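You operate a simulated robot arm through the tools that you are given. There is no shell and no other tool.

You are at the controls of a simulated robot arm. One attempt, no reset.

TASK
Serve two ladles of soup into the yellow bowl.
Fine: lid back on the pot, ladle back where it stood, and spill none. Set down upright: ladle.
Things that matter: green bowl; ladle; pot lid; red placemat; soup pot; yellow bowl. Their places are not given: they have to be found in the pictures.

Only the result counts: the job must be done as asked and must still hold three seconds after the hand-in. Knocking over, shifting, dropping, spilling or breaking anything else fails it. A push-on lid holds only when it is set on centred and level and pressed home; a screw cap is set on level and turned clockwise until tight.

THE ROBOT
A 6-joint arm with a two-finger parallel gripper, fixed in place. Base frame: the origin is on the floor under the middle of its stand, x ahead of it, y to its left, z up; the work surface is at about z = 750. Readings come in mm, rad, newtons and seconds.
With the tool pointing down near the work surface it reaches from about 100 to 840 mm from the base axis. Its first joint turns from -2.007 to 2.007 rad. Payload 4.2 kg.
Tool frame: the origin (TCP) lies between the finger pads and is the grasp point; the fingertips stand 23 mm ahead of it; z points along the fingers, y is the line along which they close. Largest opening 94 mm; finger width 38, thickness 10; the body of the gripper, 54 by 96 mm, starts 39 mm behind the TCP.
Orientation is told as [roll, pitch, yaw] about the base's x, y, z axes, in that order, counted from this pose: with the fingers straight down and closing along the base's y, the tool's x points along the base's -x, its y along +y and its z along -z.

THE INTERFACE
- The arm moves only by the tool play_rows. Its argument "increments" is a list of rows, each a list of 7 numbers: the shift along the tool's x, y, z in mm, then the turn, a rotation vector about the tool's x, y, z in rad, then the gripper command, from -1 (shut) to 1 (fully open), values between in proportion. In form: [[x, y, z, wx, wy, wz, jaw], ...]. A call has 1 to 20 rows; each row shifts and turns the commanded pose from where the row before left it, along the tool's axes as they then stand. Rows are played at 5 a second. More than 50 mm and 0.15 rad between two rows, or a gripper value outside its range, and nothing of the call is played. A pose out of reach is approached as far as the arm can. The call stops where the force on the tool passes 40 N (or 10 N more than at its start, if that is more) or the arm is blocked; 0.2 s more then pass. The fingers move at their own pace (about 108 mm/s each) and stop on an object; they squeeze with about 31 N. The grip force told is the motor's: it shows also when the fingers shut on nothing. Time passes only in rows, and 0.2 s behind the last, so rows that do not move let the fingers close. It gives the time, the measured TCP pose, the force on the tool (base axes), the opening and the grip force at its end, in the units of the frame above (readings bear some noise), with the torque about the TCP (base axes, N m) and any sound that the robot's microphone picked up.
- Cameras (640 x 400 px; columns grow to the right, rows downward): "scene" is fixed at [50.1, -501.2, 1580.9]; the picture's right is [-0.04, -1.00, 0.00], its down [-0.76, 0.03, -0.65] and it looks along [0.65, -0.03, -0.76] (base axes); focal length 247 px, centre (320, 200). "wrist" rides on the gripper at [86, 16, -74] in the tool frame; the picture's right is [-0.18, 0.98, 0.00], its down [-0.58, -0.11, -0.81] and it looks along [-0.79, -0.15, 0.59] (tool axes); focal length 243 px, centre (320, 200).
- capture(camera): a new picture of that camera. It takes no simulated time.
- raise_lower(by): slides the trunk up (or, below 0, down) by that many mm; the arm rides with it, the base frame stays. It gives what a move gives, with no picture.
- measure_at(camera, pixels): for up to 12 pixels [column, row] of the newest picture of that camera ("zoom" is the newest enlarged one), the place [x, y, z] in the base frame of the surface seen there, good to about 3 mm. It takes no simulated time.
- close_up(camera, box): a new picture of the part [left, top, right, bottom] of that camera's present view, enlarged. It takes no simulated time.
- hand_in(): hands the job in; it is judged then, once.

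Unless the task says otherwise, let go and move clear before handing in.

The tools are called after "Call:" as name(argument=value, ...) on one line, values as JSON. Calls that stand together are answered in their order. play_rows: Moves the arm, as the interface text tells. Its arguments: {"type":"object","properties":{"increments":{"type":"array","items":{"type":"array","items":{"type":"number"}}}},"required":["increments"]} The other tools are called the same way: raise_lower (by) moves the trunk up or down; capture (camera) takes a picture; measure_at (camera, pixels) gives the place of the surface under pixels of a picture; close_up (camera, box) takes an enlarged picture of a part of a camera's view; hand_in () hands the job in.

At the start:

```text
time_s: 0.0
eef_pos: [462.8, -385.8, 1330.5]
tcp_rot: [0.0, 0.0, 0.0]
force: [-0.8, 0.7, -0.3]
ft_torque: [0.01, 0.0, -0.02]
finger_gap: 93.9
gripper_force: 0.0
trunk travel left (down, up): [-825.0, 165.0]
```

scene: 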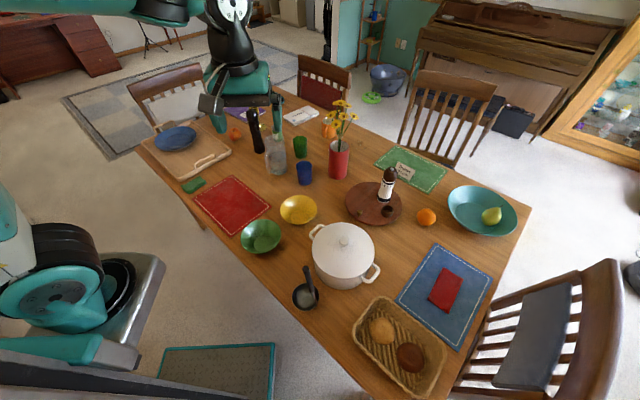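
wrist: 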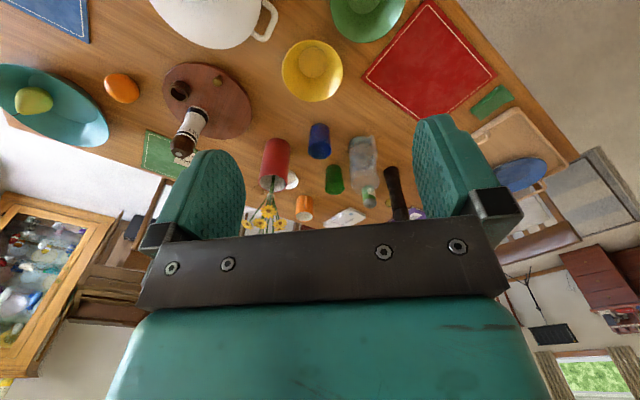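

The scene picture shows the white lidded pot near (343,255), a dark ladle in a rest near (306,290), the yellow bowl at (298,209), the green bowl at (261,237) and the red placemat at (231,204). I will take enlarged views to measure them.

Call:
close_up(camera="scene", box=[280, 210, 400, 320])

Call:
capture(camera="scene")

Call:
capture(camera="wrist")

```text
3.64 times, centred on (340, 265) of scene
```

zoom: 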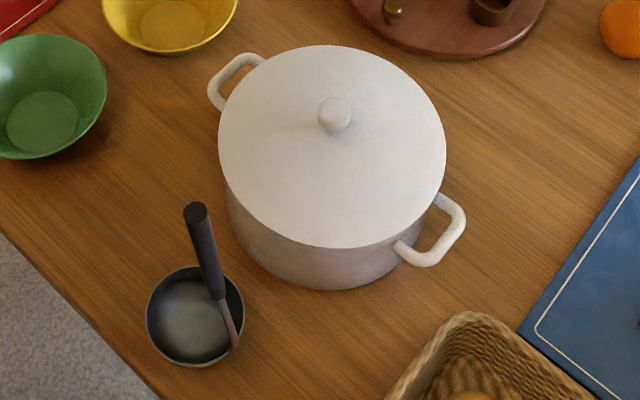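

```text
taken
```

scene: 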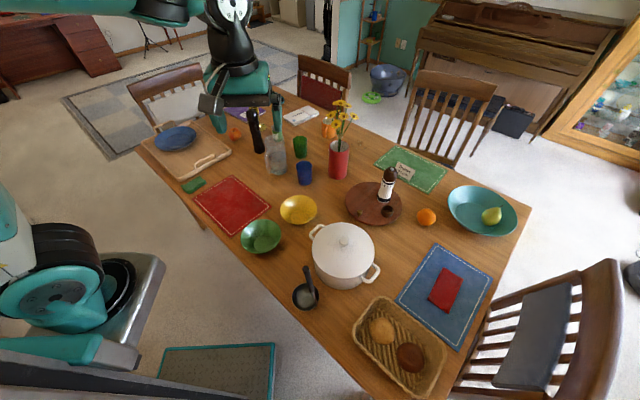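

```text
taken
```

wrist: 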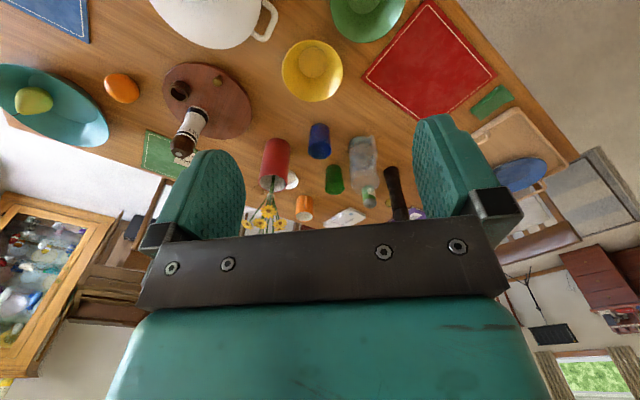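

The zoom shows the ladle standing on its own cup (195,315) with its handle going up to (195,210), and the lid knob at (335,112). I will measure these points.

Call:
measure_at(camera="zoom", pixels=[[335, 108], [335, 128], [332, 47], [220, 150], [444, 150], [332, 245], [255, 80], [410, 200], [440, 205], [225, 75], [330, 285], [300, 320]])

Call:
measure_at(camera="zoom", pixels=[[195, 208], [200, 235], [208, 262], [217, 292], [228, 322], [234, 345], [190, 315], [150, 315], [193, 363], [185, 270], [240, 300], [195, 345]])

Call:
measure_at(camera="scene", pixels=[[298, 212], [280, 208], [317, 208], [298, 196], [298, 224], [260, 240], [241, 236], [281, 236], [261, 220], [261, 254], [231, 204], [310, 240]])

```text
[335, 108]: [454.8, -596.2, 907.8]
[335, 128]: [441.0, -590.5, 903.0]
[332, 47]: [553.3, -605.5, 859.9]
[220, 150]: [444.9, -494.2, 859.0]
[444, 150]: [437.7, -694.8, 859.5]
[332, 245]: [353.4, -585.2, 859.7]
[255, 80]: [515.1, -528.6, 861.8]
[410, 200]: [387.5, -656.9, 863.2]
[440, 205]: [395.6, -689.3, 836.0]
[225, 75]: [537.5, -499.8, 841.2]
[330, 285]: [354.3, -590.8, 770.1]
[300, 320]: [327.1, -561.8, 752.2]
```

```text
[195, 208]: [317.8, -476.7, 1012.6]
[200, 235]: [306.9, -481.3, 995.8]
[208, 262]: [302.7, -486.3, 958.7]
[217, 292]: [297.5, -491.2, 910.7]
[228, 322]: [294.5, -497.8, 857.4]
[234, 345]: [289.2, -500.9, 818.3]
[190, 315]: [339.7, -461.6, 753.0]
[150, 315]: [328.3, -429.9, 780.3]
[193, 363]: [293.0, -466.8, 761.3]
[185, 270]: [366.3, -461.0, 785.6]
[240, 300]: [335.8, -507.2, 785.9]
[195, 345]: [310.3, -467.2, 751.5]
```

```text
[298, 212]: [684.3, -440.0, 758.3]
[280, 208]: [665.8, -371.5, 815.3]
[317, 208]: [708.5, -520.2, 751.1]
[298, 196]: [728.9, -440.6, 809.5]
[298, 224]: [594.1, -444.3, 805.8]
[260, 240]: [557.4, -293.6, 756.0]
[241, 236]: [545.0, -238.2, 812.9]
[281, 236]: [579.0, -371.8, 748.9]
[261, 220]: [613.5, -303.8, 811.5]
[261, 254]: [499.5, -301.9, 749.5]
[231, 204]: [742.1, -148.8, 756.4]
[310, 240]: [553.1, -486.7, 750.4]
```

The lid centre comes out near (453,-595) with its knob top at z≈908. The ladle cup is near (327,-468) with its handle leaning up to about (312,-478,1013). Next I look for a free spot for the lid around the red placemat and measure the knob and lid profile.

Call:
close_up(camera="scene", box=[170, 150, 330, 260])

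Call:
measure_at(camera="scene", pixels=[[231, 177], [268, 207], [234, 234], [195, 200], [193, 185], [250, 170], [275, 165], [304, 178], [215, 160], [208, 232], [285, 320], [320, 335]])

Call:
measure_at(camera="scene", pixels=[[343, 238], [343, 241], [343, 245], [343, 249], [343, 255], [340, 241], [347, 241], [335, 241], [352, 241], [330, 245], [356, 245], [343, 265]])

```text
3.64 times, centred on (250, 205) of scene
```

zoom: 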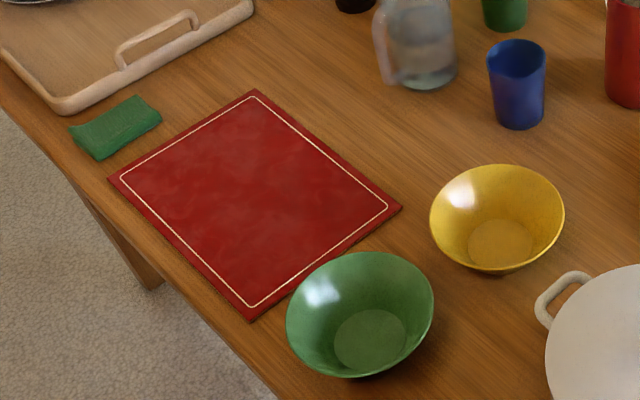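

```text
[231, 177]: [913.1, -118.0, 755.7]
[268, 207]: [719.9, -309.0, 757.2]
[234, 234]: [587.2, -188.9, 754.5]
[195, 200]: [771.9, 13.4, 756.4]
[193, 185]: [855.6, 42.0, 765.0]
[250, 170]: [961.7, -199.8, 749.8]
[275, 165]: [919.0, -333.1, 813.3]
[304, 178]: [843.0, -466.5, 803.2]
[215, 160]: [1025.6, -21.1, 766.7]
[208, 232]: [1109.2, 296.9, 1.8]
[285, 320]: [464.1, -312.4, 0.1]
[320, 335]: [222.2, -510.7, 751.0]
```

```text
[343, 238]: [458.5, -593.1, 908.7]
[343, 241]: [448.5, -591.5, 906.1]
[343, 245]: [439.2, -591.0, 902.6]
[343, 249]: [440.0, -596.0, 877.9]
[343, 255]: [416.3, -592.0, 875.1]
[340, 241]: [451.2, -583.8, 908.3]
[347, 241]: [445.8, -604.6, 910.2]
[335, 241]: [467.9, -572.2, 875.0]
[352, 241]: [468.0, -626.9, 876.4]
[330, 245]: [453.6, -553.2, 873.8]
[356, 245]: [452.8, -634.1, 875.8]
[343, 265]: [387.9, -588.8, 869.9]
```

The lid top near the knob is z≈877 and the knob top z≈909, about 30 mm wide, centred near (452,-595). The red placemat centre at about (748,-151) is a clear spot for the lid. I move above the knob first.

Call:
play_rows(increments=[[1, -20.9, 30, 0, 0, 0, 1], [1, -20.9, 30, 0, 0, 0, 1], [1, -20.9, 30, 0, 0, 0, 1], [1, -20.9, 30, 0, 0, 0, 1], [1, -20.9, 30, 0, 0, 0, 1], [1, -20.9, 30, 0, 0, 0, 1], [1, -20.9, 30, 0, 0, 0, 1], [1, -20.9, 30, 0, 0, 0, 1], [1, -20.9, 30, 0, 0, 0, 1], [1, -20.9, 30, 0, 0, 0, 1]])

Call:
capture(camera="wrist")

Call:
capture(camera="scene")

```text
time_s: 2.2
eef_pos: [451.7, -596.0, 1028.0]
tcp_rot: [-0.001, 0.0, 0.0]
force: [-0.5, 1.0, -0.7]
ft_torque: [-0.03, -0.01, 0.02]
finger_gap: 93.9
gripper_force: 0.1
trunk travel left (down, up): [-825.0, 165.0]
```

```text
taken
```

wrist: 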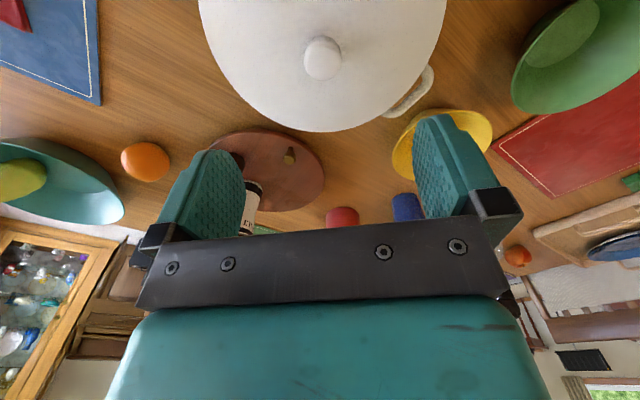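

```text
taken
```

scene: 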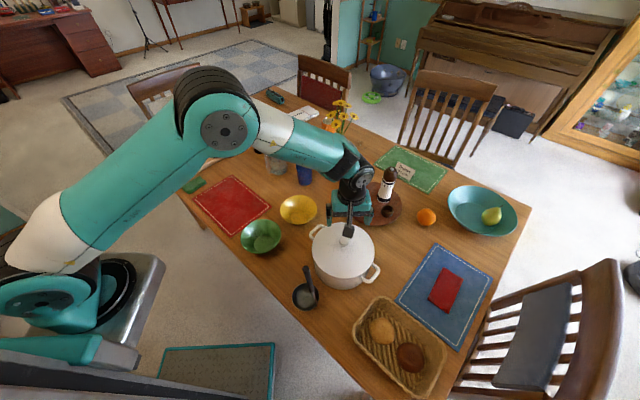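

The arm tracked well to (452,-596,1028); the wrist view shows the knob at (322,58). I check its position from this closer view.

Call:
measure_at(camera="wrist", pixels=[[322, 45], [308, 58], [338, 58], [322, 70], [322, 58], [322, 90], [322, 128], [208, 30], [440, 30], [400, 110], [250, 105], [322, 37]])

Call:
close_up(camera="wrist", box=[200, 0, 450, 150])

```text
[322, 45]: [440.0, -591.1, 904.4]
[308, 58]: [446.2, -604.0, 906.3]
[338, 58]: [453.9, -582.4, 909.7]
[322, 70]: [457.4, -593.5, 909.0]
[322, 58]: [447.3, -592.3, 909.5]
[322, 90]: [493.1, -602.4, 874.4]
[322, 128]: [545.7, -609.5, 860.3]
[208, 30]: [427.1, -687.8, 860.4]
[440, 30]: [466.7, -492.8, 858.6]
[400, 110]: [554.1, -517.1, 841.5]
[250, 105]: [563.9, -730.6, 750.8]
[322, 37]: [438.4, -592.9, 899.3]
```

```text
2.56 times, centred on (325, 75) of wrist
```

zoom: 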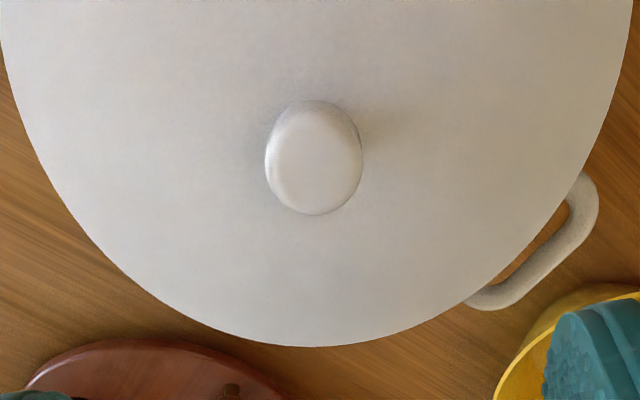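

The knob centre is about (450,-594). I correct by about 2 mm, descend to z≈905 and close on it.

Call:
play_rows(increments=[[1.5, 2, 25, 0, 0, 0, 1], [0, 0, 25, 0, 0, 0, 1], [0, 0, 25, 0, 0, 0, 1], [0, 0, 20, 0, 0, 0, 1], [0, 0, 14, 0, 0, 0, 1], [0, 0, 8, 0, 0, 0, 1], [0, 0, 6, 0, 0, 0, 1], [0, 0, 0, 0, 0, 0, 1]])

Call:
capture(camera="wrist")

```text
time_s: 4.0
eef_pos: [450.5, -594.5, 906.8]
tcp_rot: [0.0, 0.001, 0.0]
force: [0.2, 0.4, 0.1]
ft_torque: [0.0, 0.01, 0.01]
finger_gap: 94.2
gripper_force: 0.1
trunk travel left (down, up): [-825.0, 165.0]
```

```text
taken
```

wrist: 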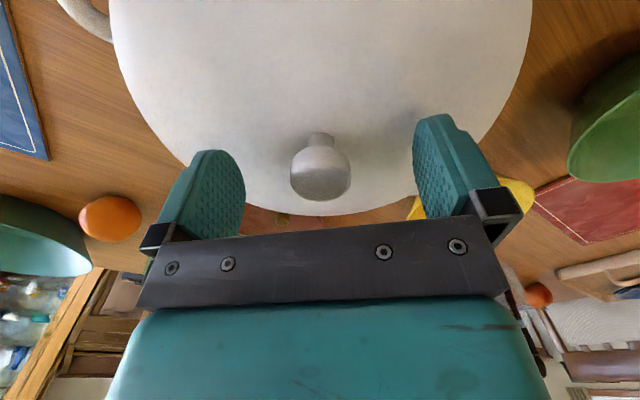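

The knob head sits between the fingers (320,170), which are clear of the lid top. I close the gripper now.

Call:
play_rows(increments=[[0, 0, 1.5, 0, 0, 0, 1], [0, 0, 0, 0, 0, 0, -1], [0, 0, 0, 0, 0, 0, -1], [0, 0, 0, 0, 0, 0, -1], [0, 0, 0, 0, 0, 0, -1], [0, 0, 0, 0, 0, 0, -1]])

Call:
capture(camera="wrist")

```text
time_s: 5.4
eef_pos: [451.3, -593.2, 904.9]
tcp_rot: [-0.001, 0.0, 0.001]
force: [1.4, -0.5, 0.6]
ft_torque: [-0.11, -0.02, -0.1]
finger_gap: 28.9
gripper_force: 30.4
trunk travel left (down, up): [-825.0, 165.0]
```

```text
taken
```

wrist: 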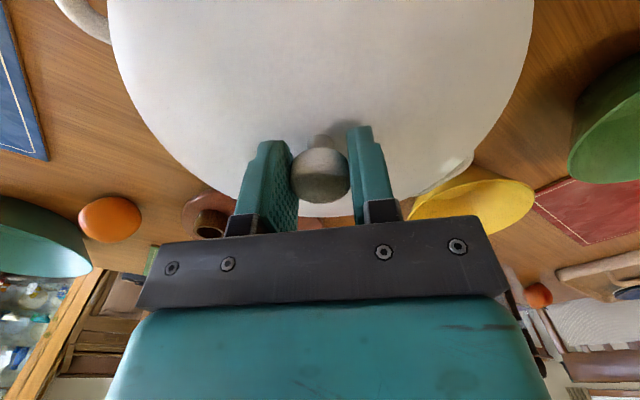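

The jaws hold the knob at 28.9 mm opening. I lift slowly straight up.

Call:
play_rows(increments=[[0, 0, -3, 0, 0, 0, -1], [0, 0, -5, 0, 0, 0, -1], [0, 0, -8, 0, 0, 0, -1], [0, 0, -12, 0, 0, 0, -1], [0, 0, -20, 0, 0, 0, -1], [0, 0, -25, 0, 0, 0, -1], [0, 0, -25, 0, 0, 0, -1], [0, 0, -25, 0, 0, 0, -1], [0, 0, -20, 0, 0, 0, -1], [0, 0, 0, 0, 0, 0, -1]])

Call:
capture(camera="wrist")

Call:
capture(camera="scene")

```text
time_s: 7.6
eef_pos: [452.0, -594.2, 1048.4]
tcp_rot: [0.0, -0.002, 0.001]
force: [-0.1, -0.1, -4.3]
ft_torque: [0.01, -0.03, -0.02]
finger_gap: 29.1
gripper_force: 31.4
trunk travel left (down, up): [-825.0, 165.0]
```

```text
taken
```

wrist: 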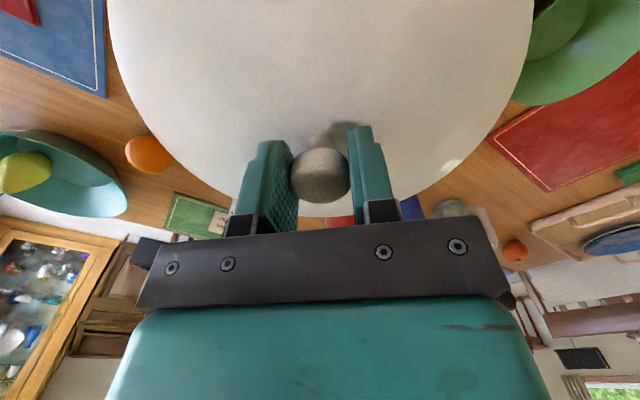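

```text
taken
```

scene: 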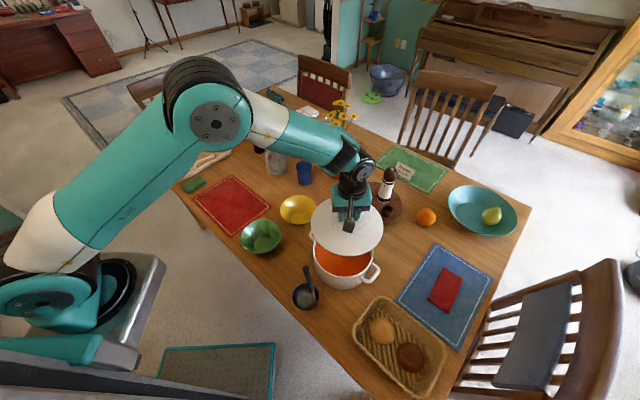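

The lid came off cleanly (about 4.3 N) and the orange soup shows at (345,262). I carry the lid over to the placemat centre at a safe height.

Call:
play_rows(increments=[[-10, 14, 0, 0, 0, 0, -1], [-18.5, 27.7, 0, 0, 0, 0, -1], [-18.5, 27.7, 0, 0, 0, 0, -1], [-18.5, 27.7, 0, 0, 0, 0, -1], [-18.5, 27.7, 0, 0, 0, 0, -1], [-18.5, 27.7, 0, 0, 0, 0, -1], [-18.5, 27.7, 0, 0, 0, 0, -1], [-18.5, 27.7, 0, 0, 0, 0, -1], [-18.5, 27.7, 0, 0, 0, 0, -1], [-18.5, 27.7, 0, 0, 0, 0, -1], [-18.5, 27.7, 0, 0, 0, 0, -1], [-18.5, 27.7, 0, 0, 0, 0, -1], [-18.5, 27.7, 0, 0, 0, 0, -1], [-18.5, 27.7, 0, 0, 0, 0, -1], [-18.5, 27.7, 0, 0, 0, 0, -1], [-18.5, 27.7, 0, 0, 0, 0, -1], [-9, 14, 0, 0, 0, 0, -1], [0, 0, 0, 0, 0, 0, -1]])

Call:
capture(camera="wrist")

Call:
capture(camera="scene")

```text
time_s: 11.4
eef_pos: [748.6, -152.4, 1048.4]
tcp_rot: [-0.001, 0.001, -0.001]
force: [-0.2, -0.1, -4.2]
ft_torque: [0.01, 0.04, -0.03]
finger_gap: 29.3
gripper_force: 31.3
trunk travel left (down, up): [-825.0, 165.0]
```

```text
taken
```

wrist: 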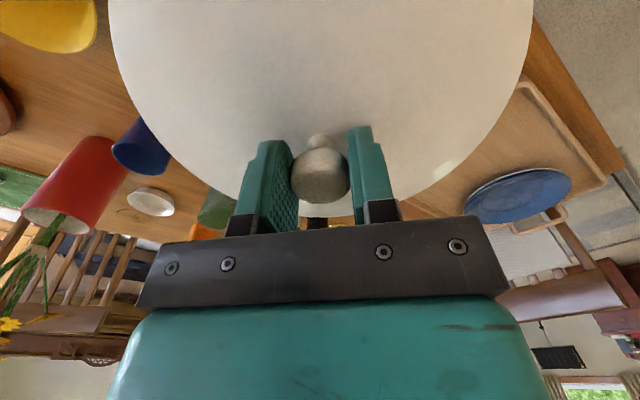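

```text
taken
```

scene: 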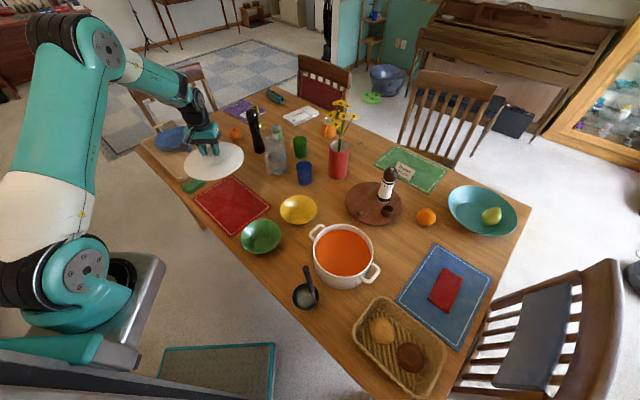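

The lid hangs level over the placemat at (748,-152). I lower to about 25 mm above the expected contact, and measure the soup and pot rim in the scene picture.

Call:
play_rows(increments=[[0, 0, 20, 0, 0, 0, -1], [0, 0, 30, 0, 0, 0, -1], [0, 0, 30, 0, 0, 0, -1], [0, 0, 30, 0, 0, 0, -1], [0, 0, 30, 0, 0, 0, -1], [0, 0, 30, 0, 0, 0, -1], [0, 0, 25, 0, 0, 0, -1], [0, 0, 15, 0, 0, 0, -1], [0, 0, 5, 0, 0, 0, -1], [0, 0, 0, 0, 0, 0, -1]])

Call:
measure_at(camera="scene", pixels=[[343, 255], [343, 232], [343, 270], [320, 252], [366, 252], [343, 225], [313, 250], [373, 250], [343, 278], [330, 240], [358, 265], [343, 283]])

Call:
capture(camera="scene")

```text
time_s: 13.6
eef_pos: [748.3, -149.9, 833.7]
tcp_rot: [0.001, 0.0, 0.001]
force: [-0.5, 0.6, -3.6]
ft_torque: [-0.01, 0.02, 0.05]
finger_gap: 29.1
gripper_force: 30.8
trunk travel left (down, up): [-825.0, 165.0]
```

```text
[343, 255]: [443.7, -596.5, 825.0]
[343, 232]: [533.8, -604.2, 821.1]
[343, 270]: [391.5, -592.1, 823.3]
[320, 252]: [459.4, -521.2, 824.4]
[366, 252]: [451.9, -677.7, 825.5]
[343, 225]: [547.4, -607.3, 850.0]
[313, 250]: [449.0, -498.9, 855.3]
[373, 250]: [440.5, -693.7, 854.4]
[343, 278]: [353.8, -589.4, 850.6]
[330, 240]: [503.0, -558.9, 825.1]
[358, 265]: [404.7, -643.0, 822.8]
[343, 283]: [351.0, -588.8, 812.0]
```

```text
taken
```

scene: 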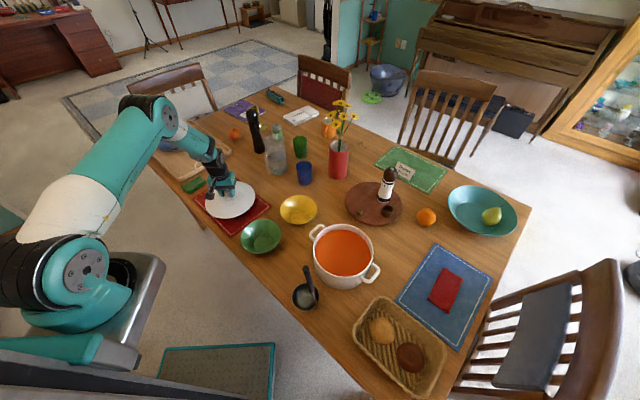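

Soup surface is at z≈824 and the pot rim at z≈855. I lower the lid in small steps while watching the force.

Call:
play_rows(increments=[[0, 0, 5, 0, 0, 0, -1], [0, 0, 5, 0, 0, 0, -1], [0, 0, 4, 0, 0, 0, -1], [0, 0, 3, 0, 0, 0, -1], [0, 0, 0, 0, 0, 0, -1]])

```text
time_s: 14.8
eef_pos: [747.8, -149.4, 816.3]
tcp_rot: [0.0, 0.002, 0.001]
force: [-0.4, -0.2, -4.8]
ft_torque: [0.02, 0.01, 0.01]
finger_gap: 28.9
gripper_force: 31.5
trunk travel left (down, up): [-825.0, 165.0]
```

Call:
close_up(camera="scene", box=[180, 150, 290, 250])

Call:
play_rows(increments=[[0, 0, 3, 0, 0, 0, -1], [0, 0, 2, 0, 0, 0, -1], [0, 0, 0, 0, 0, 0, -1]])

```text
4.00 times, centred on (235, 200) of scene
```

zoom: 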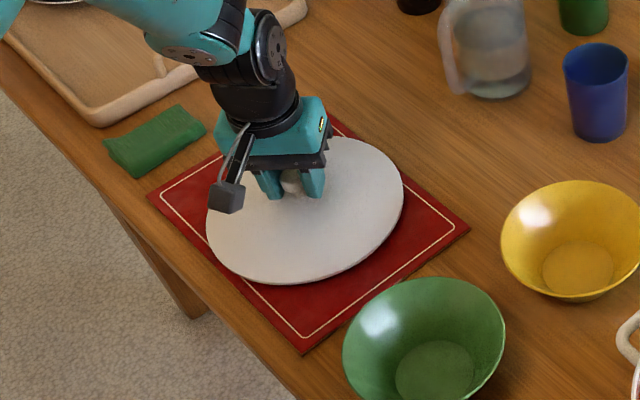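

```text
time_s: 15.6
eef_pos: [748.2, -150.0, 812.4]
tcp_rot: [-0.001, 0.0, -0.002]
force: [-4.0, 0.6, 14.3]
ft_torque: [-0.05, 0.63, -0.18]
finger_gap: 29.3
gripper_force: 31.2
trunk travel left (down, up): [-825.0, 165.0]
```

The lid touches at TCP z≈813 (force turned to +14 N). I ease off slightly, open the jaws and rise clear.

Call:
play_rows(increments=[[0, 0, -1.5, 0, 0, 0, -1], [0, 0, 0, 0, 0, 0, -0.2], [0, 0, 0, 0, 0, 0, 0.3], [0, 0, 0, 0, 0, 0, 1], [0, 0, 0, 0, 0, 0, 1], [0, 0, -15, 0, 0, 0, 1], [0, 0, -25, 0, 0, 0, 1], [0, 0, -40, 0, 0, 0, 1], [0, 0, -45, 0, 0, 0, 1], [0, 0, -45, 0, 0, 0, 1], [0, 0, -45, 0, 0, 0, 1]])

Call:
capture(camera="wrist")

Call:
close_up(camera="scene", box=[180, 150, 290, 250])

```text
time_s: 18.0
eef_pos: [748.5, -148.7, 1029.9]
tcp_rot: [0.0, 0.001, -0.001]
force: [-0.1, 0.1, -1.8]
ft_torque: [-0.01, 0.03, 0.01]
finger_gap: 93.8
gripper_force: 0.0
trunk travel left (down, up): [-825.0, 165.0]
```

```text
taken
```

wrist: 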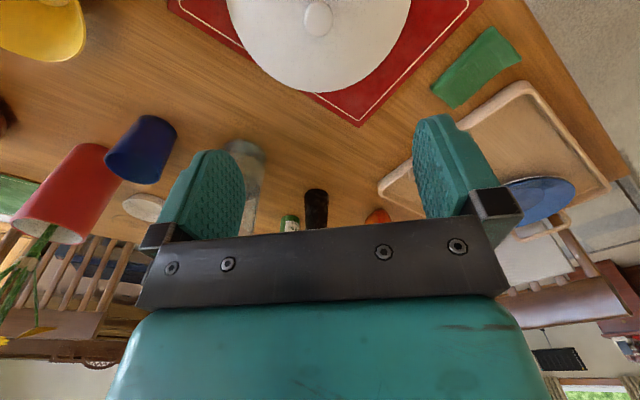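

```text
4.00 times, centred on (235, 200) of scene
```

zoom: 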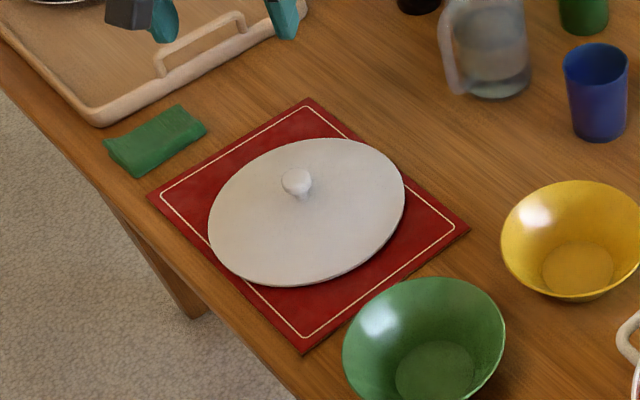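

The lid rests level and centred on the placemat, with the knob at about (297,182) in the zoom. Next I move above the ladle handle near (308,-480) at a safe height and look at it.

Call:
play_rows(increments=[[10, -8, -20, 0, 0, 0, 1], [32, -24, -20, 0, 0, 0, 1], [32, -24, -20, 0, 0, 0, 1], [32, -24, -20, 0, 0, 0, 1], [32, -24, -15, 0, 0, 0, 1], [32, -24, -10, 0, 0, 0, 1], [32, -24, 0, 0, 0, 0, 1], [32, -24, 0, 0, 0, 0, 1], [32, -24, 0, 0, 0, 0, 1], [32, -24, 0, 0, 0, 0, 1], [32, -24, 0, 0, 0, 0, 1], [32, -24, 0, 0, 0, 0, 1], [32, -24, 0, 0, 0, 0, 1], [32, -24, 0, 0, 0, 0, 1], [16, -13, 0, 0, 0, 0, 1], [0, 0, 0, 0, 0, 0, 1]])

Call:
capture(camera="wrist")

Call:
capture(camera="scene")

```text
time_s: 21.4
eef_pos: [306.2, -484.7, 1132.4]
tcp_rot: [0.0, 0.002, 0.003]
force: [-0.2, 0.4, 0.3]
ft_torque: [-0.04, 0.01, -0.01]
finger_gap: 94.0
gripper_force: 0.0
trunk travel left (down, up): [-825.0, 165.0]
```

```text
taken
```

wrist: 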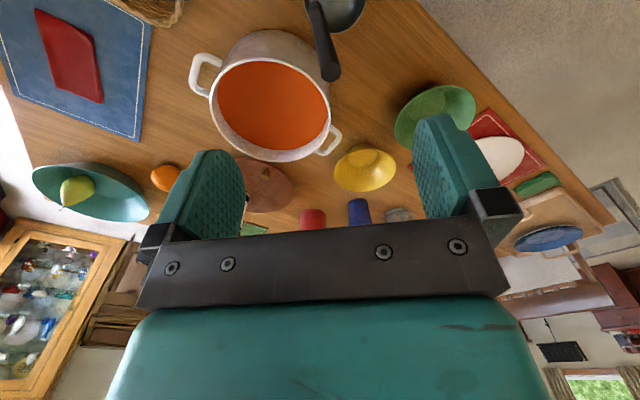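

```text
taken
```

scene: 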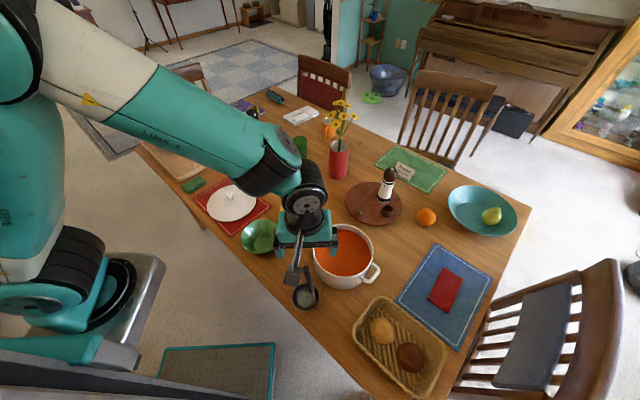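

The wrist view shows the handle top at (331,70) and the cup at the upper edge. I measure the handle from this side.

Call:
measure_at(camera="wrist", pixels=[[331, 70], [322, 66], [340, 66], [331, 76], [326, 45], [321, 30], [316, 12], [335, 45], [318, 50], [345, 20], [350, 5], [331, 62]])

Call:
close_up(camera="wrist", box=[270, 0, 398, 80])

Call:
close_up(camera="scene", box=[270, 240, 350, 320])

```text
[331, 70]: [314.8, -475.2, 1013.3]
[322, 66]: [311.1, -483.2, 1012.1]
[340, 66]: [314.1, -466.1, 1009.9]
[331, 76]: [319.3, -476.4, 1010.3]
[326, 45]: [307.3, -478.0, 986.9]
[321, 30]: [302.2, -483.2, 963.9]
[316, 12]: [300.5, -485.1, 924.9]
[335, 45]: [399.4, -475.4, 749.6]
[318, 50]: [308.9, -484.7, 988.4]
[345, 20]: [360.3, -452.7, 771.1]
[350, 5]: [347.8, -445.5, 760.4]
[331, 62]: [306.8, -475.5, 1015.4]
```

```text
5.00 times, centred on (334, 40) of wrist
```

zoom: 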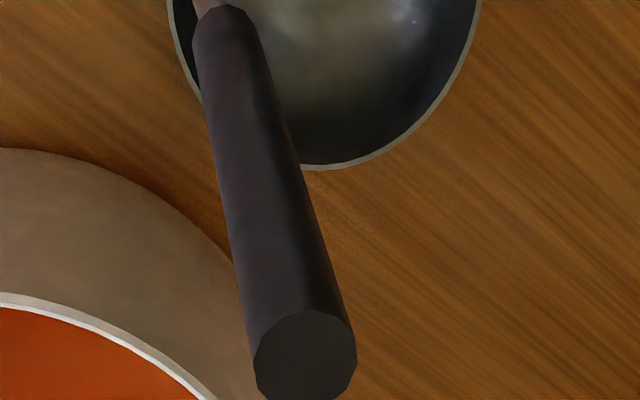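

```text
5.00 times, centred on (310, 280) of scene
```

zoom: 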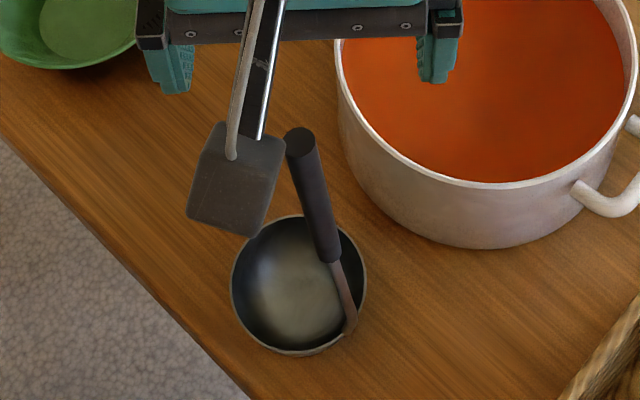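

The handle cap is centred near (313,-475,1014) and is about 21 mm wide, leaning toward +x+y. I measure the cup's rim points more precisely.

Call:
measure_at(camera="zoom", pixels=[[233, 275], [236, 300], [255, 240], [283, 219], [340, 232], [360, 250], [365, 275], [262, 338], [300, 300], [345, 320], [349, 330], [245, 255]])

Call:
measure_at(camera="zoom", pixels=[[300, 140], [312, 165], [318, 190], [324, 215], [330, 240], [334, 258], [338, 275], [344, 300], [305, 165], [320, 165], [240, 315], [320, 350]])

```text
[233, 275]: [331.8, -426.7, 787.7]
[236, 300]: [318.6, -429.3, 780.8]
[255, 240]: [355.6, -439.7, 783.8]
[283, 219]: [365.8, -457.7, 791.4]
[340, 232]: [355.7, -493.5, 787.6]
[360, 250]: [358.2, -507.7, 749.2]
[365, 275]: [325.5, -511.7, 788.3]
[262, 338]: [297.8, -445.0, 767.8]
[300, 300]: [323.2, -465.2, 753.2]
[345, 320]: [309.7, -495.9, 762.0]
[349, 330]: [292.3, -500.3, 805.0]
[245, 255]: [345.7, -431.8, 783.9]
```

```text
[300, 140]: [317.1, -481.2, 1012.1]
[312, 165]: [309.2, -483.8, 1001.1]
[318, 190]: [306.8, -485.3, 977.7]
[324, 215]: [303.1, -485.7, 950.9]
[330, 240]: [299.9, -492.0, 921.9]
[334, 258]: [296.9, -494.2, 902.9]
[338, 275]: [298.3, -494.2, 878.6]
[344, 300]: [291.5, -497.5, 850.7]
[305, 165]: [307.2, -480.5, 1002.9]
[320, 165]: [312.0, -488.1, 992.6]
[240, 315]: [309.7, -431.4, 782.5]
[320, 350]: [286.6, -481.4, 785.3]
```

The ladle cup rim fits a circle at (325,-469), radius ≈42, with the rim at z≈786, and the handle axis at z≈985 is near (315.5,-480.5). Before grasping I rehearse the pouring orientation empty-handed to check reach, beginning with a 90° yaw.

Call:
play_rows(increments=[[0, 0, 0, 0, 0, 0.1309, 1], [0, 0, 0, 0, 0, 0.1309, 1], [0, 0, 0, 0, 0, 0.1309, 1], [0, 0, 0, 0, 0, 0.1309, 1], [0, 0, 0, 0, 0, 0.1309, 1], [0, 0, 0, 0, 0, 0.1309, 1], [0, 0, 0, 0, 0, 0.1309, 1], [0, 0, 0, 0, 0, 0.1309, 1], [0, 0, 0, 0, 0, 0.1309, 1], [0, 0, 0, 0, 0, 0.1309, 1], [0, 0, 0, 0, 0, 0.1309, 1], [0, 0, 0, 0, 0, 0.1309, 1], [0, 0, 0, 0, 0, 0, 1]])

```text
time_s: 24.2
eef_pos: [305.6, -484.4, 1133.2]
tcp_rot: [0.001, 0.0, -1.573]
force: [0.3, -0.4, 0.7]
ft_torque: [-0.01, 0.0, 0.01]
finger_gap: 93.9
gripper_force: 0.0
trunk travel left (down, up): [-825.0, 165.0]
```

The yaw worked (base yaw −1.573). I now move to the upright pour-start position over the yellow bowl's far side.

Call:
play_rows(increments=[[5.8, 33.4, 3.5, 0, 0, 0, 1], [5.8, 33.4, 3.5, 0, 0, 0, 1], [5.8, 33.4, 3.5, 0, 0, 0, 1], [5.8, 33.4, 3.5, 0, 0, 0, 1], [5.8, 33.4, 3.5, 0, 0, 0, 1], [5.8, 33.4, 3.5, 0, 0, 0, 1], [5.8, 33.4, 3.5, 0, 0, 0, 1], [5.8, 33.4, 3.5, 0, 0, 0, 1], [5.8, 33.4, 3.5, 0, 0, 0, 1], [5.8, 33.4, 3.5, 0, 0, 0, 1], [5.8, 33.4, 3.5, 0, 0, 0, 1], [5.8, 33.4, 3.5, 0, 0, 0, 1], [0, 0, 0, 0, 0, 0, 1]])

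Call:
capture(camera="scene")

```text
time_s: 27.0
eef_pos: [707.9, -412.7, 1090.1]
tcp_rot: [0.001, 0.0, -1.571]
force: [-0.3, -0.7, -0.5]
ft_torque: [0.02, 0.01, 0.0]
finger_gap: 94.2
gripper_force: 0.1
trunk travel left (down, up): [-825.0, 165.0]
```

```text
taken
```

scene: 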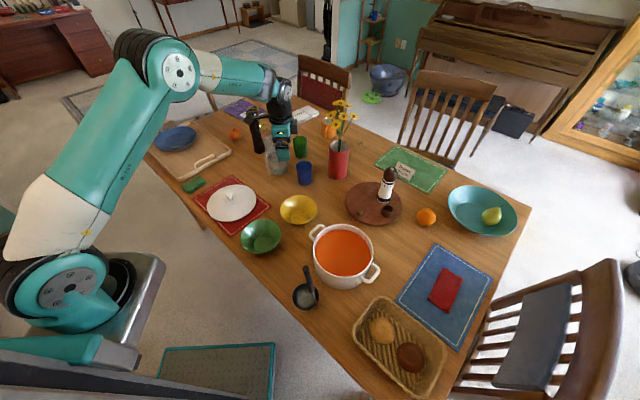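

The pour-start pose is reachable. I rehearse the tilt about the tool x axis, keeping a virtual lip 200 mm ahead and 42 mm to the side fixed over the bowl.

Call:
play_rows(increments=[[0, -20.18, -3.19, -0.1, 0, 0, 1], [0, -20.18, -3.19, -0.1, 0, 0, 1], [0, -20.18, -3.19, -0.1, 0, 0, 1], [0, -20.18, -3.19, -0.1, 0, 0, 1], [0, -20.18, -3.19, -0.1, 0, 0, 1], [0, -20.18, -3.19, -0.1, 0, 0, 1], [0, -20.18, -3.19, -0.1, 0, 0, 1], [0, -20.18, -3.19, -0.1, 0, 0, 1], [0, -20.18, -3.19, -0.1, 0, 0, 1], [0, -20.18, -3.19, -0.1, 0, 0, 1], [0, 0, 0, 0, 0, 0, 1]])

Call:
capture(camera="scene")

```text
time_s: 29.4
eef_pos: [519.0, -413.4, 1033.3]
tcp_rot: [1.003, 0.0, -1.57]
force: [-0.9, -0.1, -0.2]
ft_torque: [0.0, 0.01, -0.04]
finger_gap: 93.9
gripper_force: 0.1
trunk travel left (down, up): [-825.0, 165.0]
```

```text
taken
```

scene: 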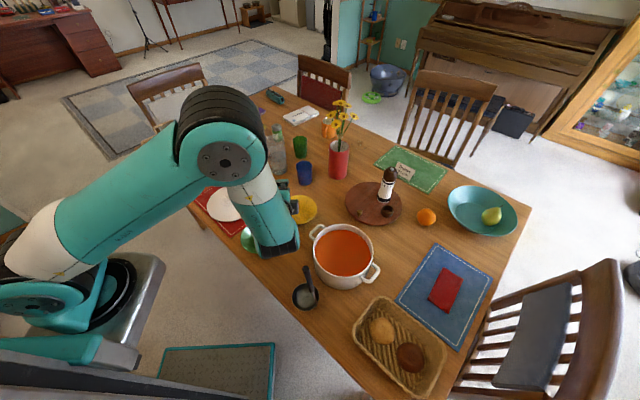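

At 57° tilt the wrist link hangs at about (280,240) in the picture. I check how low it is before continuing.

Call:
measure_at(camera="scene", pixels=[[285, 250], [297, 245], [270, 250], [290, 205], [260, 220], [296, 225], [275, 256], [240, 150]])

Call:
close_up(camera="scene", box=[200, 100, 360, 280])

Call:
capture(camera="wrist")

```text
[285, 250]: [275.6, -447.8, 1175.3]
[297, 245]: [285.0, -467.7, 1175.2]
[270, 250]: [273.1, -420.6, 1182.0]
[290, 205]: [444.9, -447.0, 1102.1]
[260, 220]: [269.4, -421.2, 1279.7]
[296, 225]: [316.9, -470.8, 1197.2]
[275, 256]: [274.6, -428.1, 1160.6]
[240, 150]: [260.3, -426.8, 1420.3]
```

```text
2.22 times, centred on (280, 190) of scene
```

zoom: 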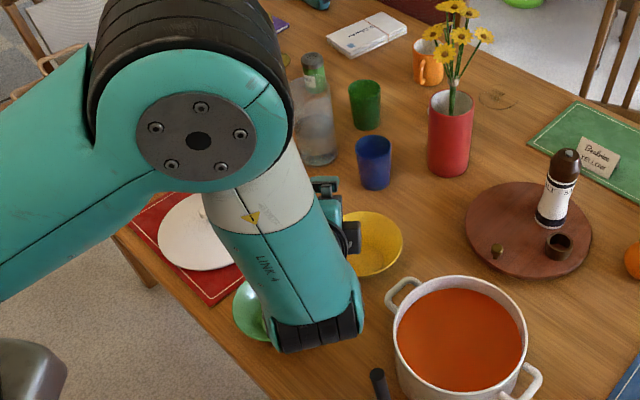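

```text
taken
```

wrist: 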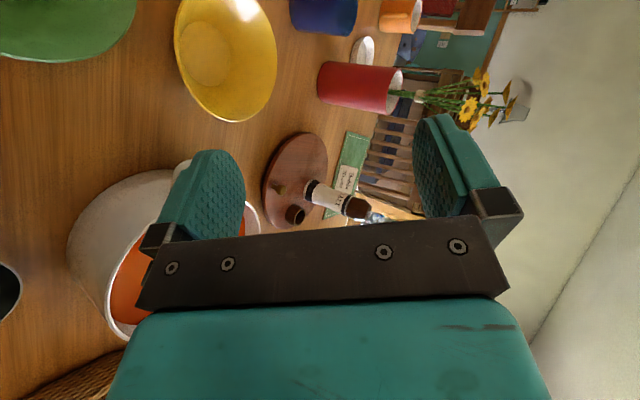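

The wrist link is still at z≈1160, well clear. I continue the tilt to 97°.

Call:
play_rows(increments=[[0, -20.18, -3.19, -0.1, 0, 0, 1], [0, -20.18, -3.19, -0.1, 0, 0, 1], [0, -20.18, -3.19, -0.1, 0, 0, 1], [0, -20.18, -3.19, -0.1, 0, 0, 1], [0, -20.18, -3.19, -0.1, 0, 0, 1], [0, -20.18, -3.19, -0.1, 0, 0, 1], [0, -20.18, -3.19, -0.1, 0, 0, 1], [0, 0, 0, 0, 0, 0, 1]])

Call:
capture(camera="scene")

Call:
capture(camera="wrist")

```text
time_s: 31.2
eef_pos: [385.9, -348.9, 916.6]
tcp_rot: [1.687, -0.001, -1.568]
force: [0.8, -0.9, -0.2]
ft_torque: [-0.04, 0.01, -0.01]
finger_gap: 93.7
gripper_force: 0.2
out of reach, approached as far as the arm can: row 5, 6, 7
trunk travel left (down, up): [-825.0, 165.0]
```

```text
taken
```

scene: 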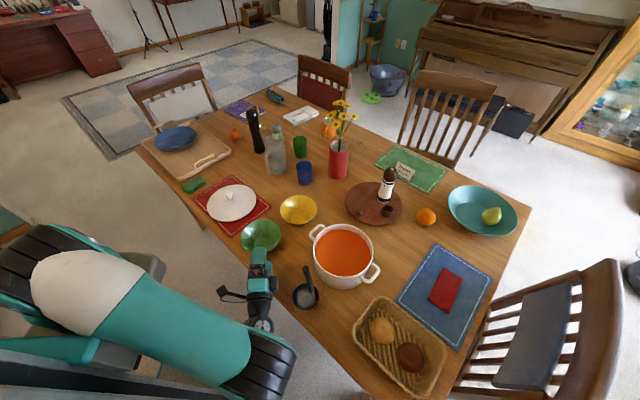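

```text
taken
```

wrist: 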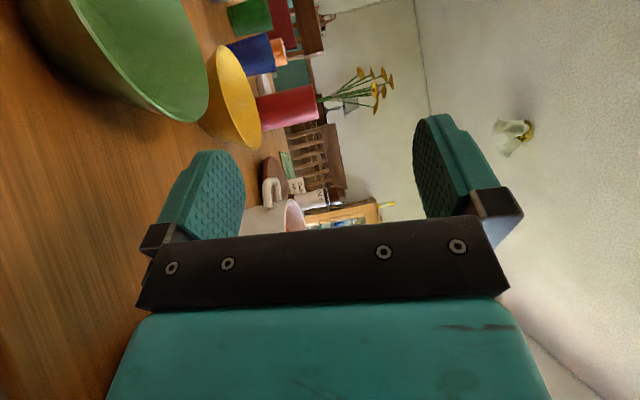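

The last three rows were out of reach and the arm ended in a different, folded posture at (386,-349,917). I need to understand the arm's shape before choosing the pour strategy, so I look closer and measure its links.

Call:
close_up(camera="scene", box=[0, 200, 330, 400])

Call:
measure_at(camera="scene", pixels=[[80, 285], [30, 250], [160, 320], [240, 340], [265, 365], [262, 320], [262, 285], [262, 255], [232, 293], [180, 375], [110, 290], [220, 310]])

```text
1.94 times, centred on (165, 300) of scene
```

zoom: 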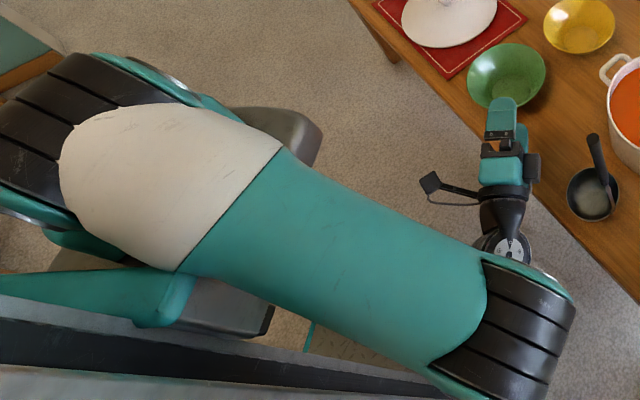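

```text
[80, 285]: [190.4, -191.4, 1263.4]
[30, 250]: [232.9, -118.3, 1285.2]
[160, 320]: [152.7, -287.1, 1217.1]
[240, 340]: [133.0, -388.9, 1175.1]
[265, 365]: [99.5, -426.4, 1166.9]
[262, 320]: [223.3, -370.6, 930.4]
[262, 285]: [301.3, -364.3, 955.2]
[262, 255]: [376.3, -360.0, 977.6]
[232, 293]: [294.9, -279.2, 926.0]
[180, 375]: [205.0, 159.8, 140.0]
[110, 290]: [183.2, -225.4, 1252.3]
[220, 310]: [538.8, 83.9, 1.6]
```

The arm went near a wrist singularity because the tool pointed almost along its wrist axis (+x, sideways to the arm plane), so a radial pour direction will suit it better. First I back out by raising and un-tilting in place, in small steps.

Call:
play_rows(increments=[[0, -15, 0, 0, 0, 0, 1], [0, 0, 0, 0, 0, 0, 1]])

```text
time_s: 31.8
eef_pos: [387.7, -341.6, 904.8]
tcp_rot: [1.692, 0.001, -1.568]
force: [-0.4, 0.2, 0.4]
ft_torque: [0.0, 0.0, 0.0]
finger_gap: 94.0
gripper_force: 0.0
out of reach, approached as far as the arm can: row 1
trunk travel left (down, up): [-825.0, 165.0]
```

That step was downward by mistake (tool +y is up here); the green bowl is still clear. I undo it and retrace the tilt backwards a few rows.

Call:
play_rows(increments=[[0, 15, 0, 0, 0, 0, 1], [0, 19.76, 5.19, 0.1, 0, 0, 1], [0, 19.76, 5.19, 0.1, 0, 0, 1], [0, 0, 0, 0, 0, 0, 1]])

Call:
capture(camera="scene")

```text
time_s: 32.8
eef_pos: [393.9, -342.3, 959.3]
tcp_rot: [1.501, 0.0, -1.571]
force: [-0.6, -0.2, -0.4]
ft_torque: [0.01, 0.0, 0.0]
finger_gap: 94.0
gripper_force: 0.0
trunk travel left (down, up): [-825.0, 165.0]
```

```text
taken
```

scene: 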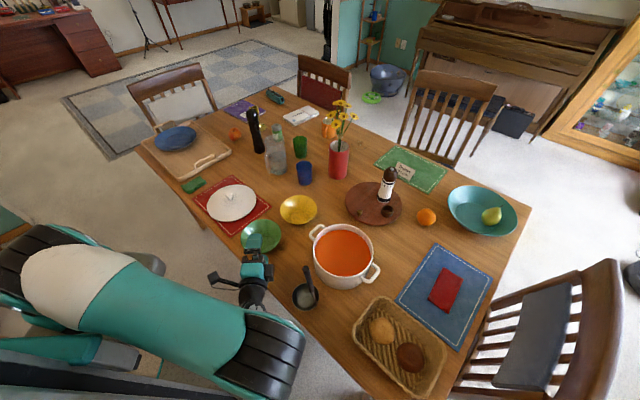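

Retracing works again and the commanded pose follows the actual one. I measure the arm's links here to understand its geometry.

Call:
measure_at(camera="scene", pixels=[[45, 235], [20, 265], [10, 240], [75, 280], [130, 300], [210, 335], [250, 330], [290, 345], [255, 380], [255, 300], [150, 262], [60, 345]])

Call:
close_up(camera="scene", box=[0, 200, 330, 400])

```text
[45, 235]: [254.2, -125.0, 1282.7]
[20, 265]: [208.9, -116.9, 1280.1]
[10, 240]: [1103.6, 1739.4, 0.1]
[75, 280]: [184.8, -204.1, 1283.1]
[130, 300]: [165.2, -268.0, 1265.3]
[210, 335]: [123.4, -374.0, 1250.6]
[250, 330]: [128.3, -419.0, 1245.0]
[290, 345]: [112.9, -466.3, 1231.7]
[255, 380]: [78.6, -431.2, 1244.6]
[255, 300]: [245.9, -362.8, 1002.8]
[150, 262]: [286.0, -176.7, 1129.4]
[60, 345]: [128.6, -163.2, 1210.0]
```

```text
1.94 times, centred on (165, 300) of scene
```

zoom: 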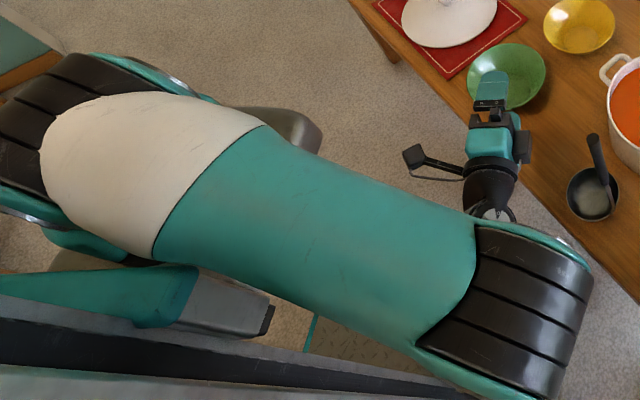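

The wrist axis explains it: pointing the tool along +x there is nearly parallel to the arm's wrist-2 axis, while pouring along about −45° lies in the arm plane and needs no yaw change from a −45° grasp. I retrace the tilt back to vertical.

Call:
play_rows(increments=[[0, 19.76, 5.19, 0.1, 0, 0, 1], [0, 19.76, 5.19, 0.1, 0, 0, 1], [0, 19.76, 5.19, 0.1, 0, 0, 1], [0, 19.76, 5.19, 0.1, 0, 0, 1], [0, 19.76, 5.19, 0.1, 0, 0, 1], [0, 19.76, 5.19, 0.1, 0, 0, 1], [0, 0, 0, 0, 0, 0, 1]])

Call:
capture(camera="scene")

```text
time_s: 34.4
eef_pos: [460.0, -343.8, 1060.0]
tcp_rot: [0.899, 0.001, -1.569]
force: [-0.3, 0.0, -0.8]
ft_torque: [0.04, -0.04, 0.02]
finger_gap: 93.9
gripper_force: 0.0
trunk travel left (down, up): [-825.0, 165.0]
```

```text
taken
```

scene: 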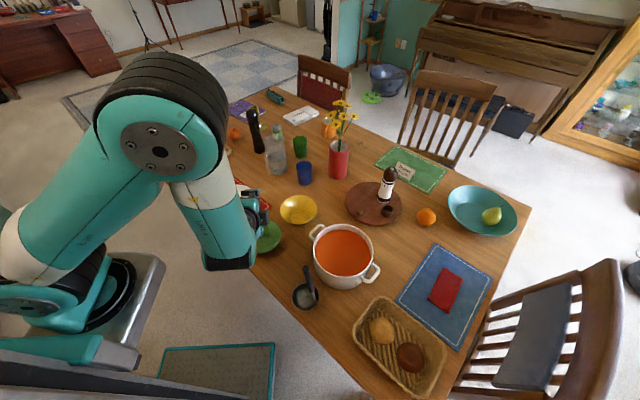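

The arm is back in its regular posture. I finish un-tilting.

Call:
play_rows(increments=[[0, 19.76, 5.19, 0.1, 0, 0, 1], [0, 19.76, 5.19, 0.1, 0, 0, 1], [0, 19.76, 5.19, 0.1, 0, 0, 1], [0, 19.76, 5.19, 0.1, 0, 0, 1], [0, 19.76, 5.19, 0.1, 0, 0, 1], [0, 19.76, 5.19, 0.1, 0, 0, 1], [0, 19.76, 5.19, 0.1, 0, 0, 1], [0, 19.76, 5.19, 0.1, 0, 0, 1], [0, 19.76, 5.19, 0.1, 0, 0, 1], [0, 0, 0, 0, 0, 0, 1]])

```text
time_s: 36.6
eef_pos: [632.0, -341.9, 1103.0]
tcp_rot: [-0.002, 0.0, -1.571]
force: [-0.1, 0.9, -0.3]
ft_torque: [-0.01, -0.01, 0.01]
finger_gap: 94.1
gripper_force: 0.1
trunk travel left (down, up): [-825.0, 165.0]
```

The tool is vertical again. I turn the yaw to −45° in tool terms (closing axis across the ladle's handle plane).

Call:
play_rows(increments=[[0, 0, 0, 0, 0, -0.1309, 1], [0, 0, 0, 0, 0, -0.1309, 1], [0, 0, 0, 0, 0, -0.1309, 1], [0, 0, 0, 0, 0, -0.1309, 1], [0, 0, 0, 0, 0, -0.1309, 1], [0, 0, 0, 0, 0, -0.1309, 1], [0, 0, 0, 0, 0, -0.1309, 1], [0, 0, 0, 0, 0, -0.1309, 1], [0, 0, 0, 0, 0, -0.1309, 1], [0, 0, 0, 0, 0, -0.1309, 1], [0, 0, 0, 0, 0, -0.1309, 1], [0, 0, 0, 0, 0, -0.1309, 1], [0, 0, 0, 0, 0, -0.1309, 1], [0, 0, 0, 0, 0, -0.1309, 1], [0, 0, 0, 0, 0, -0.1309, 1], [0, 0, 0, 0, 0, -0.1309, 1], [0, 0, 0, 0, 0, -0.1309, 1], [0, 0, 0, 0, 0, -0.1309, 1], [0, 0, 0, 0, 0, 0, 1]])

```text
time_s: 40.6
eef_pos: [631.9, -340.8, 1102.9]
tcp_rot: [0.001, 0.0, 0.785]
force: [1.0, 0.1, 1.2]
ft_torque: [0.03, 0.0, -0.01]
finger_gap: 93.9
gripper_force: 0.0
trunk travel left (down, up): [-825.0, 165.0]
```

Yaw is +0.785 as intended. I move to the new pour-start pose and rehearse the first 10 tilt steps along −45°.

Call:
play_rows(increments=[[12.9, -28.9, 2.6, 0, 0, 0, 1], [12.9, -28.9, 2.6, 0, 0, 0, 1], [12.9, -28.9, 2.6, 0, 0, 0, 1], [12.9, -28.9, 2.6, 0, 0, 0, 1], [12.9, -28.9, 2.6, 0, 0, 0, 1], [0, 0, 0, 0, 0, 0, 1]])

Call:
play_rows(increments=[[0, 20.18, -3.19, 0.1, 0, 0, 1], [0, 20.18, -3.19, 0.1, 0, 0, 1], [0, 20.18, -3.19, 0.1, 0, 0, 1], [0, 20.18, -3.19, 0.1, 0, 0, 1], [0, 20.18, -3.19, 0.1, 0, 0, 1], [0, 20.18, -3.19, 0.1, 0, 0, 1], [0, 20.18, -3.19, 0.1, 0, 0, 1], [0, 20.18, -3.19, 0.1, 0, 0, 1], [0, 20.18, -3.19, 0.1, 0, 0, 1], [0, 20.18, -3.19, 0.1, 0, 0, 1], [0, 0, 0, 0, 0, 0, 1]])

Call:
capture(camera="scene")

```text
time_s: 42.0
eef_pos: [686.8, -488.8, 1090.4]
tcp_rot: [-0.002, 0.0, 0.786]
force: [0.6, -0.2, -0.2]
ft_torque: [0.0, -0.02, -0.05]
finger_gap: 93.9
gripper_force: 0.0
trunk travel left (down, up): [-825.0, 165.0]
```

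```text
time_s: 44.4
eef_pos: [555.1, -356.8, 1033.7]
tcp_rot: [-1.0, 0.0, 0.787]
force: [-0.5, 0.9, 0.2]
ft_torque: [-0.01, 0.02, -0.04]
finger_gap: 93.9
gripper_force: 0.0
trunk travel left (down, up): [-825.0, 165.0]
```

```text
taken
```

scene: 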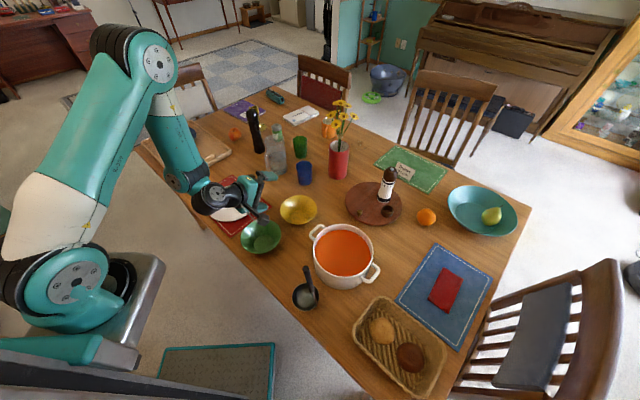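

That posture is natural and clear. I continue the rehearsal to 97°.

Call:
play_rows(increments=[[0, 20.18, -3.19, 0.1, 0, 0, 1], [0, 20.18, -3.19, 0.1, 0, 0, 1], [0, 20.18, -3.19, 0.1, 0, 0, 1], [0, 20.18, -3.19, 0.1, 0, 0, 1], [0, 0, 0, 0, 0, 0, 1]])

Call:
capture(camera="scene")

```text
time_s: 45.6
eef_pos: [641.9, -399.8, 1005.8]
tcp_rot: [-1.342, 0.013, 0.756]
force: [-1.2, 0.2, -0.5]
ft_torque: [0.0, -0.03, 0.02]
finger_gap: 94.2
gripper_force: 0.0
out of reach, approached as far as the arm can: row 1, 2, 3, 4
trunk travel left (down, up): [-825.0, 165.0]
```

```text
taken
```

scene: 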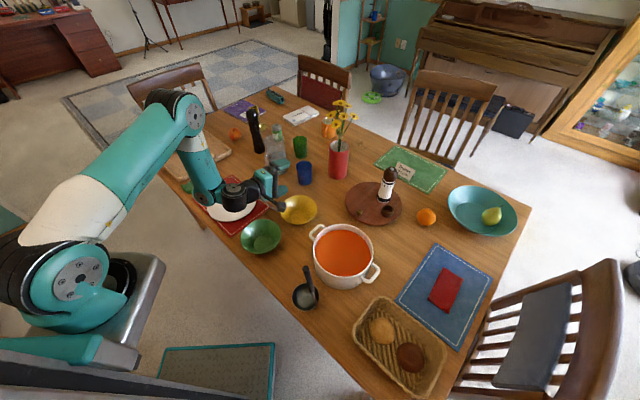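

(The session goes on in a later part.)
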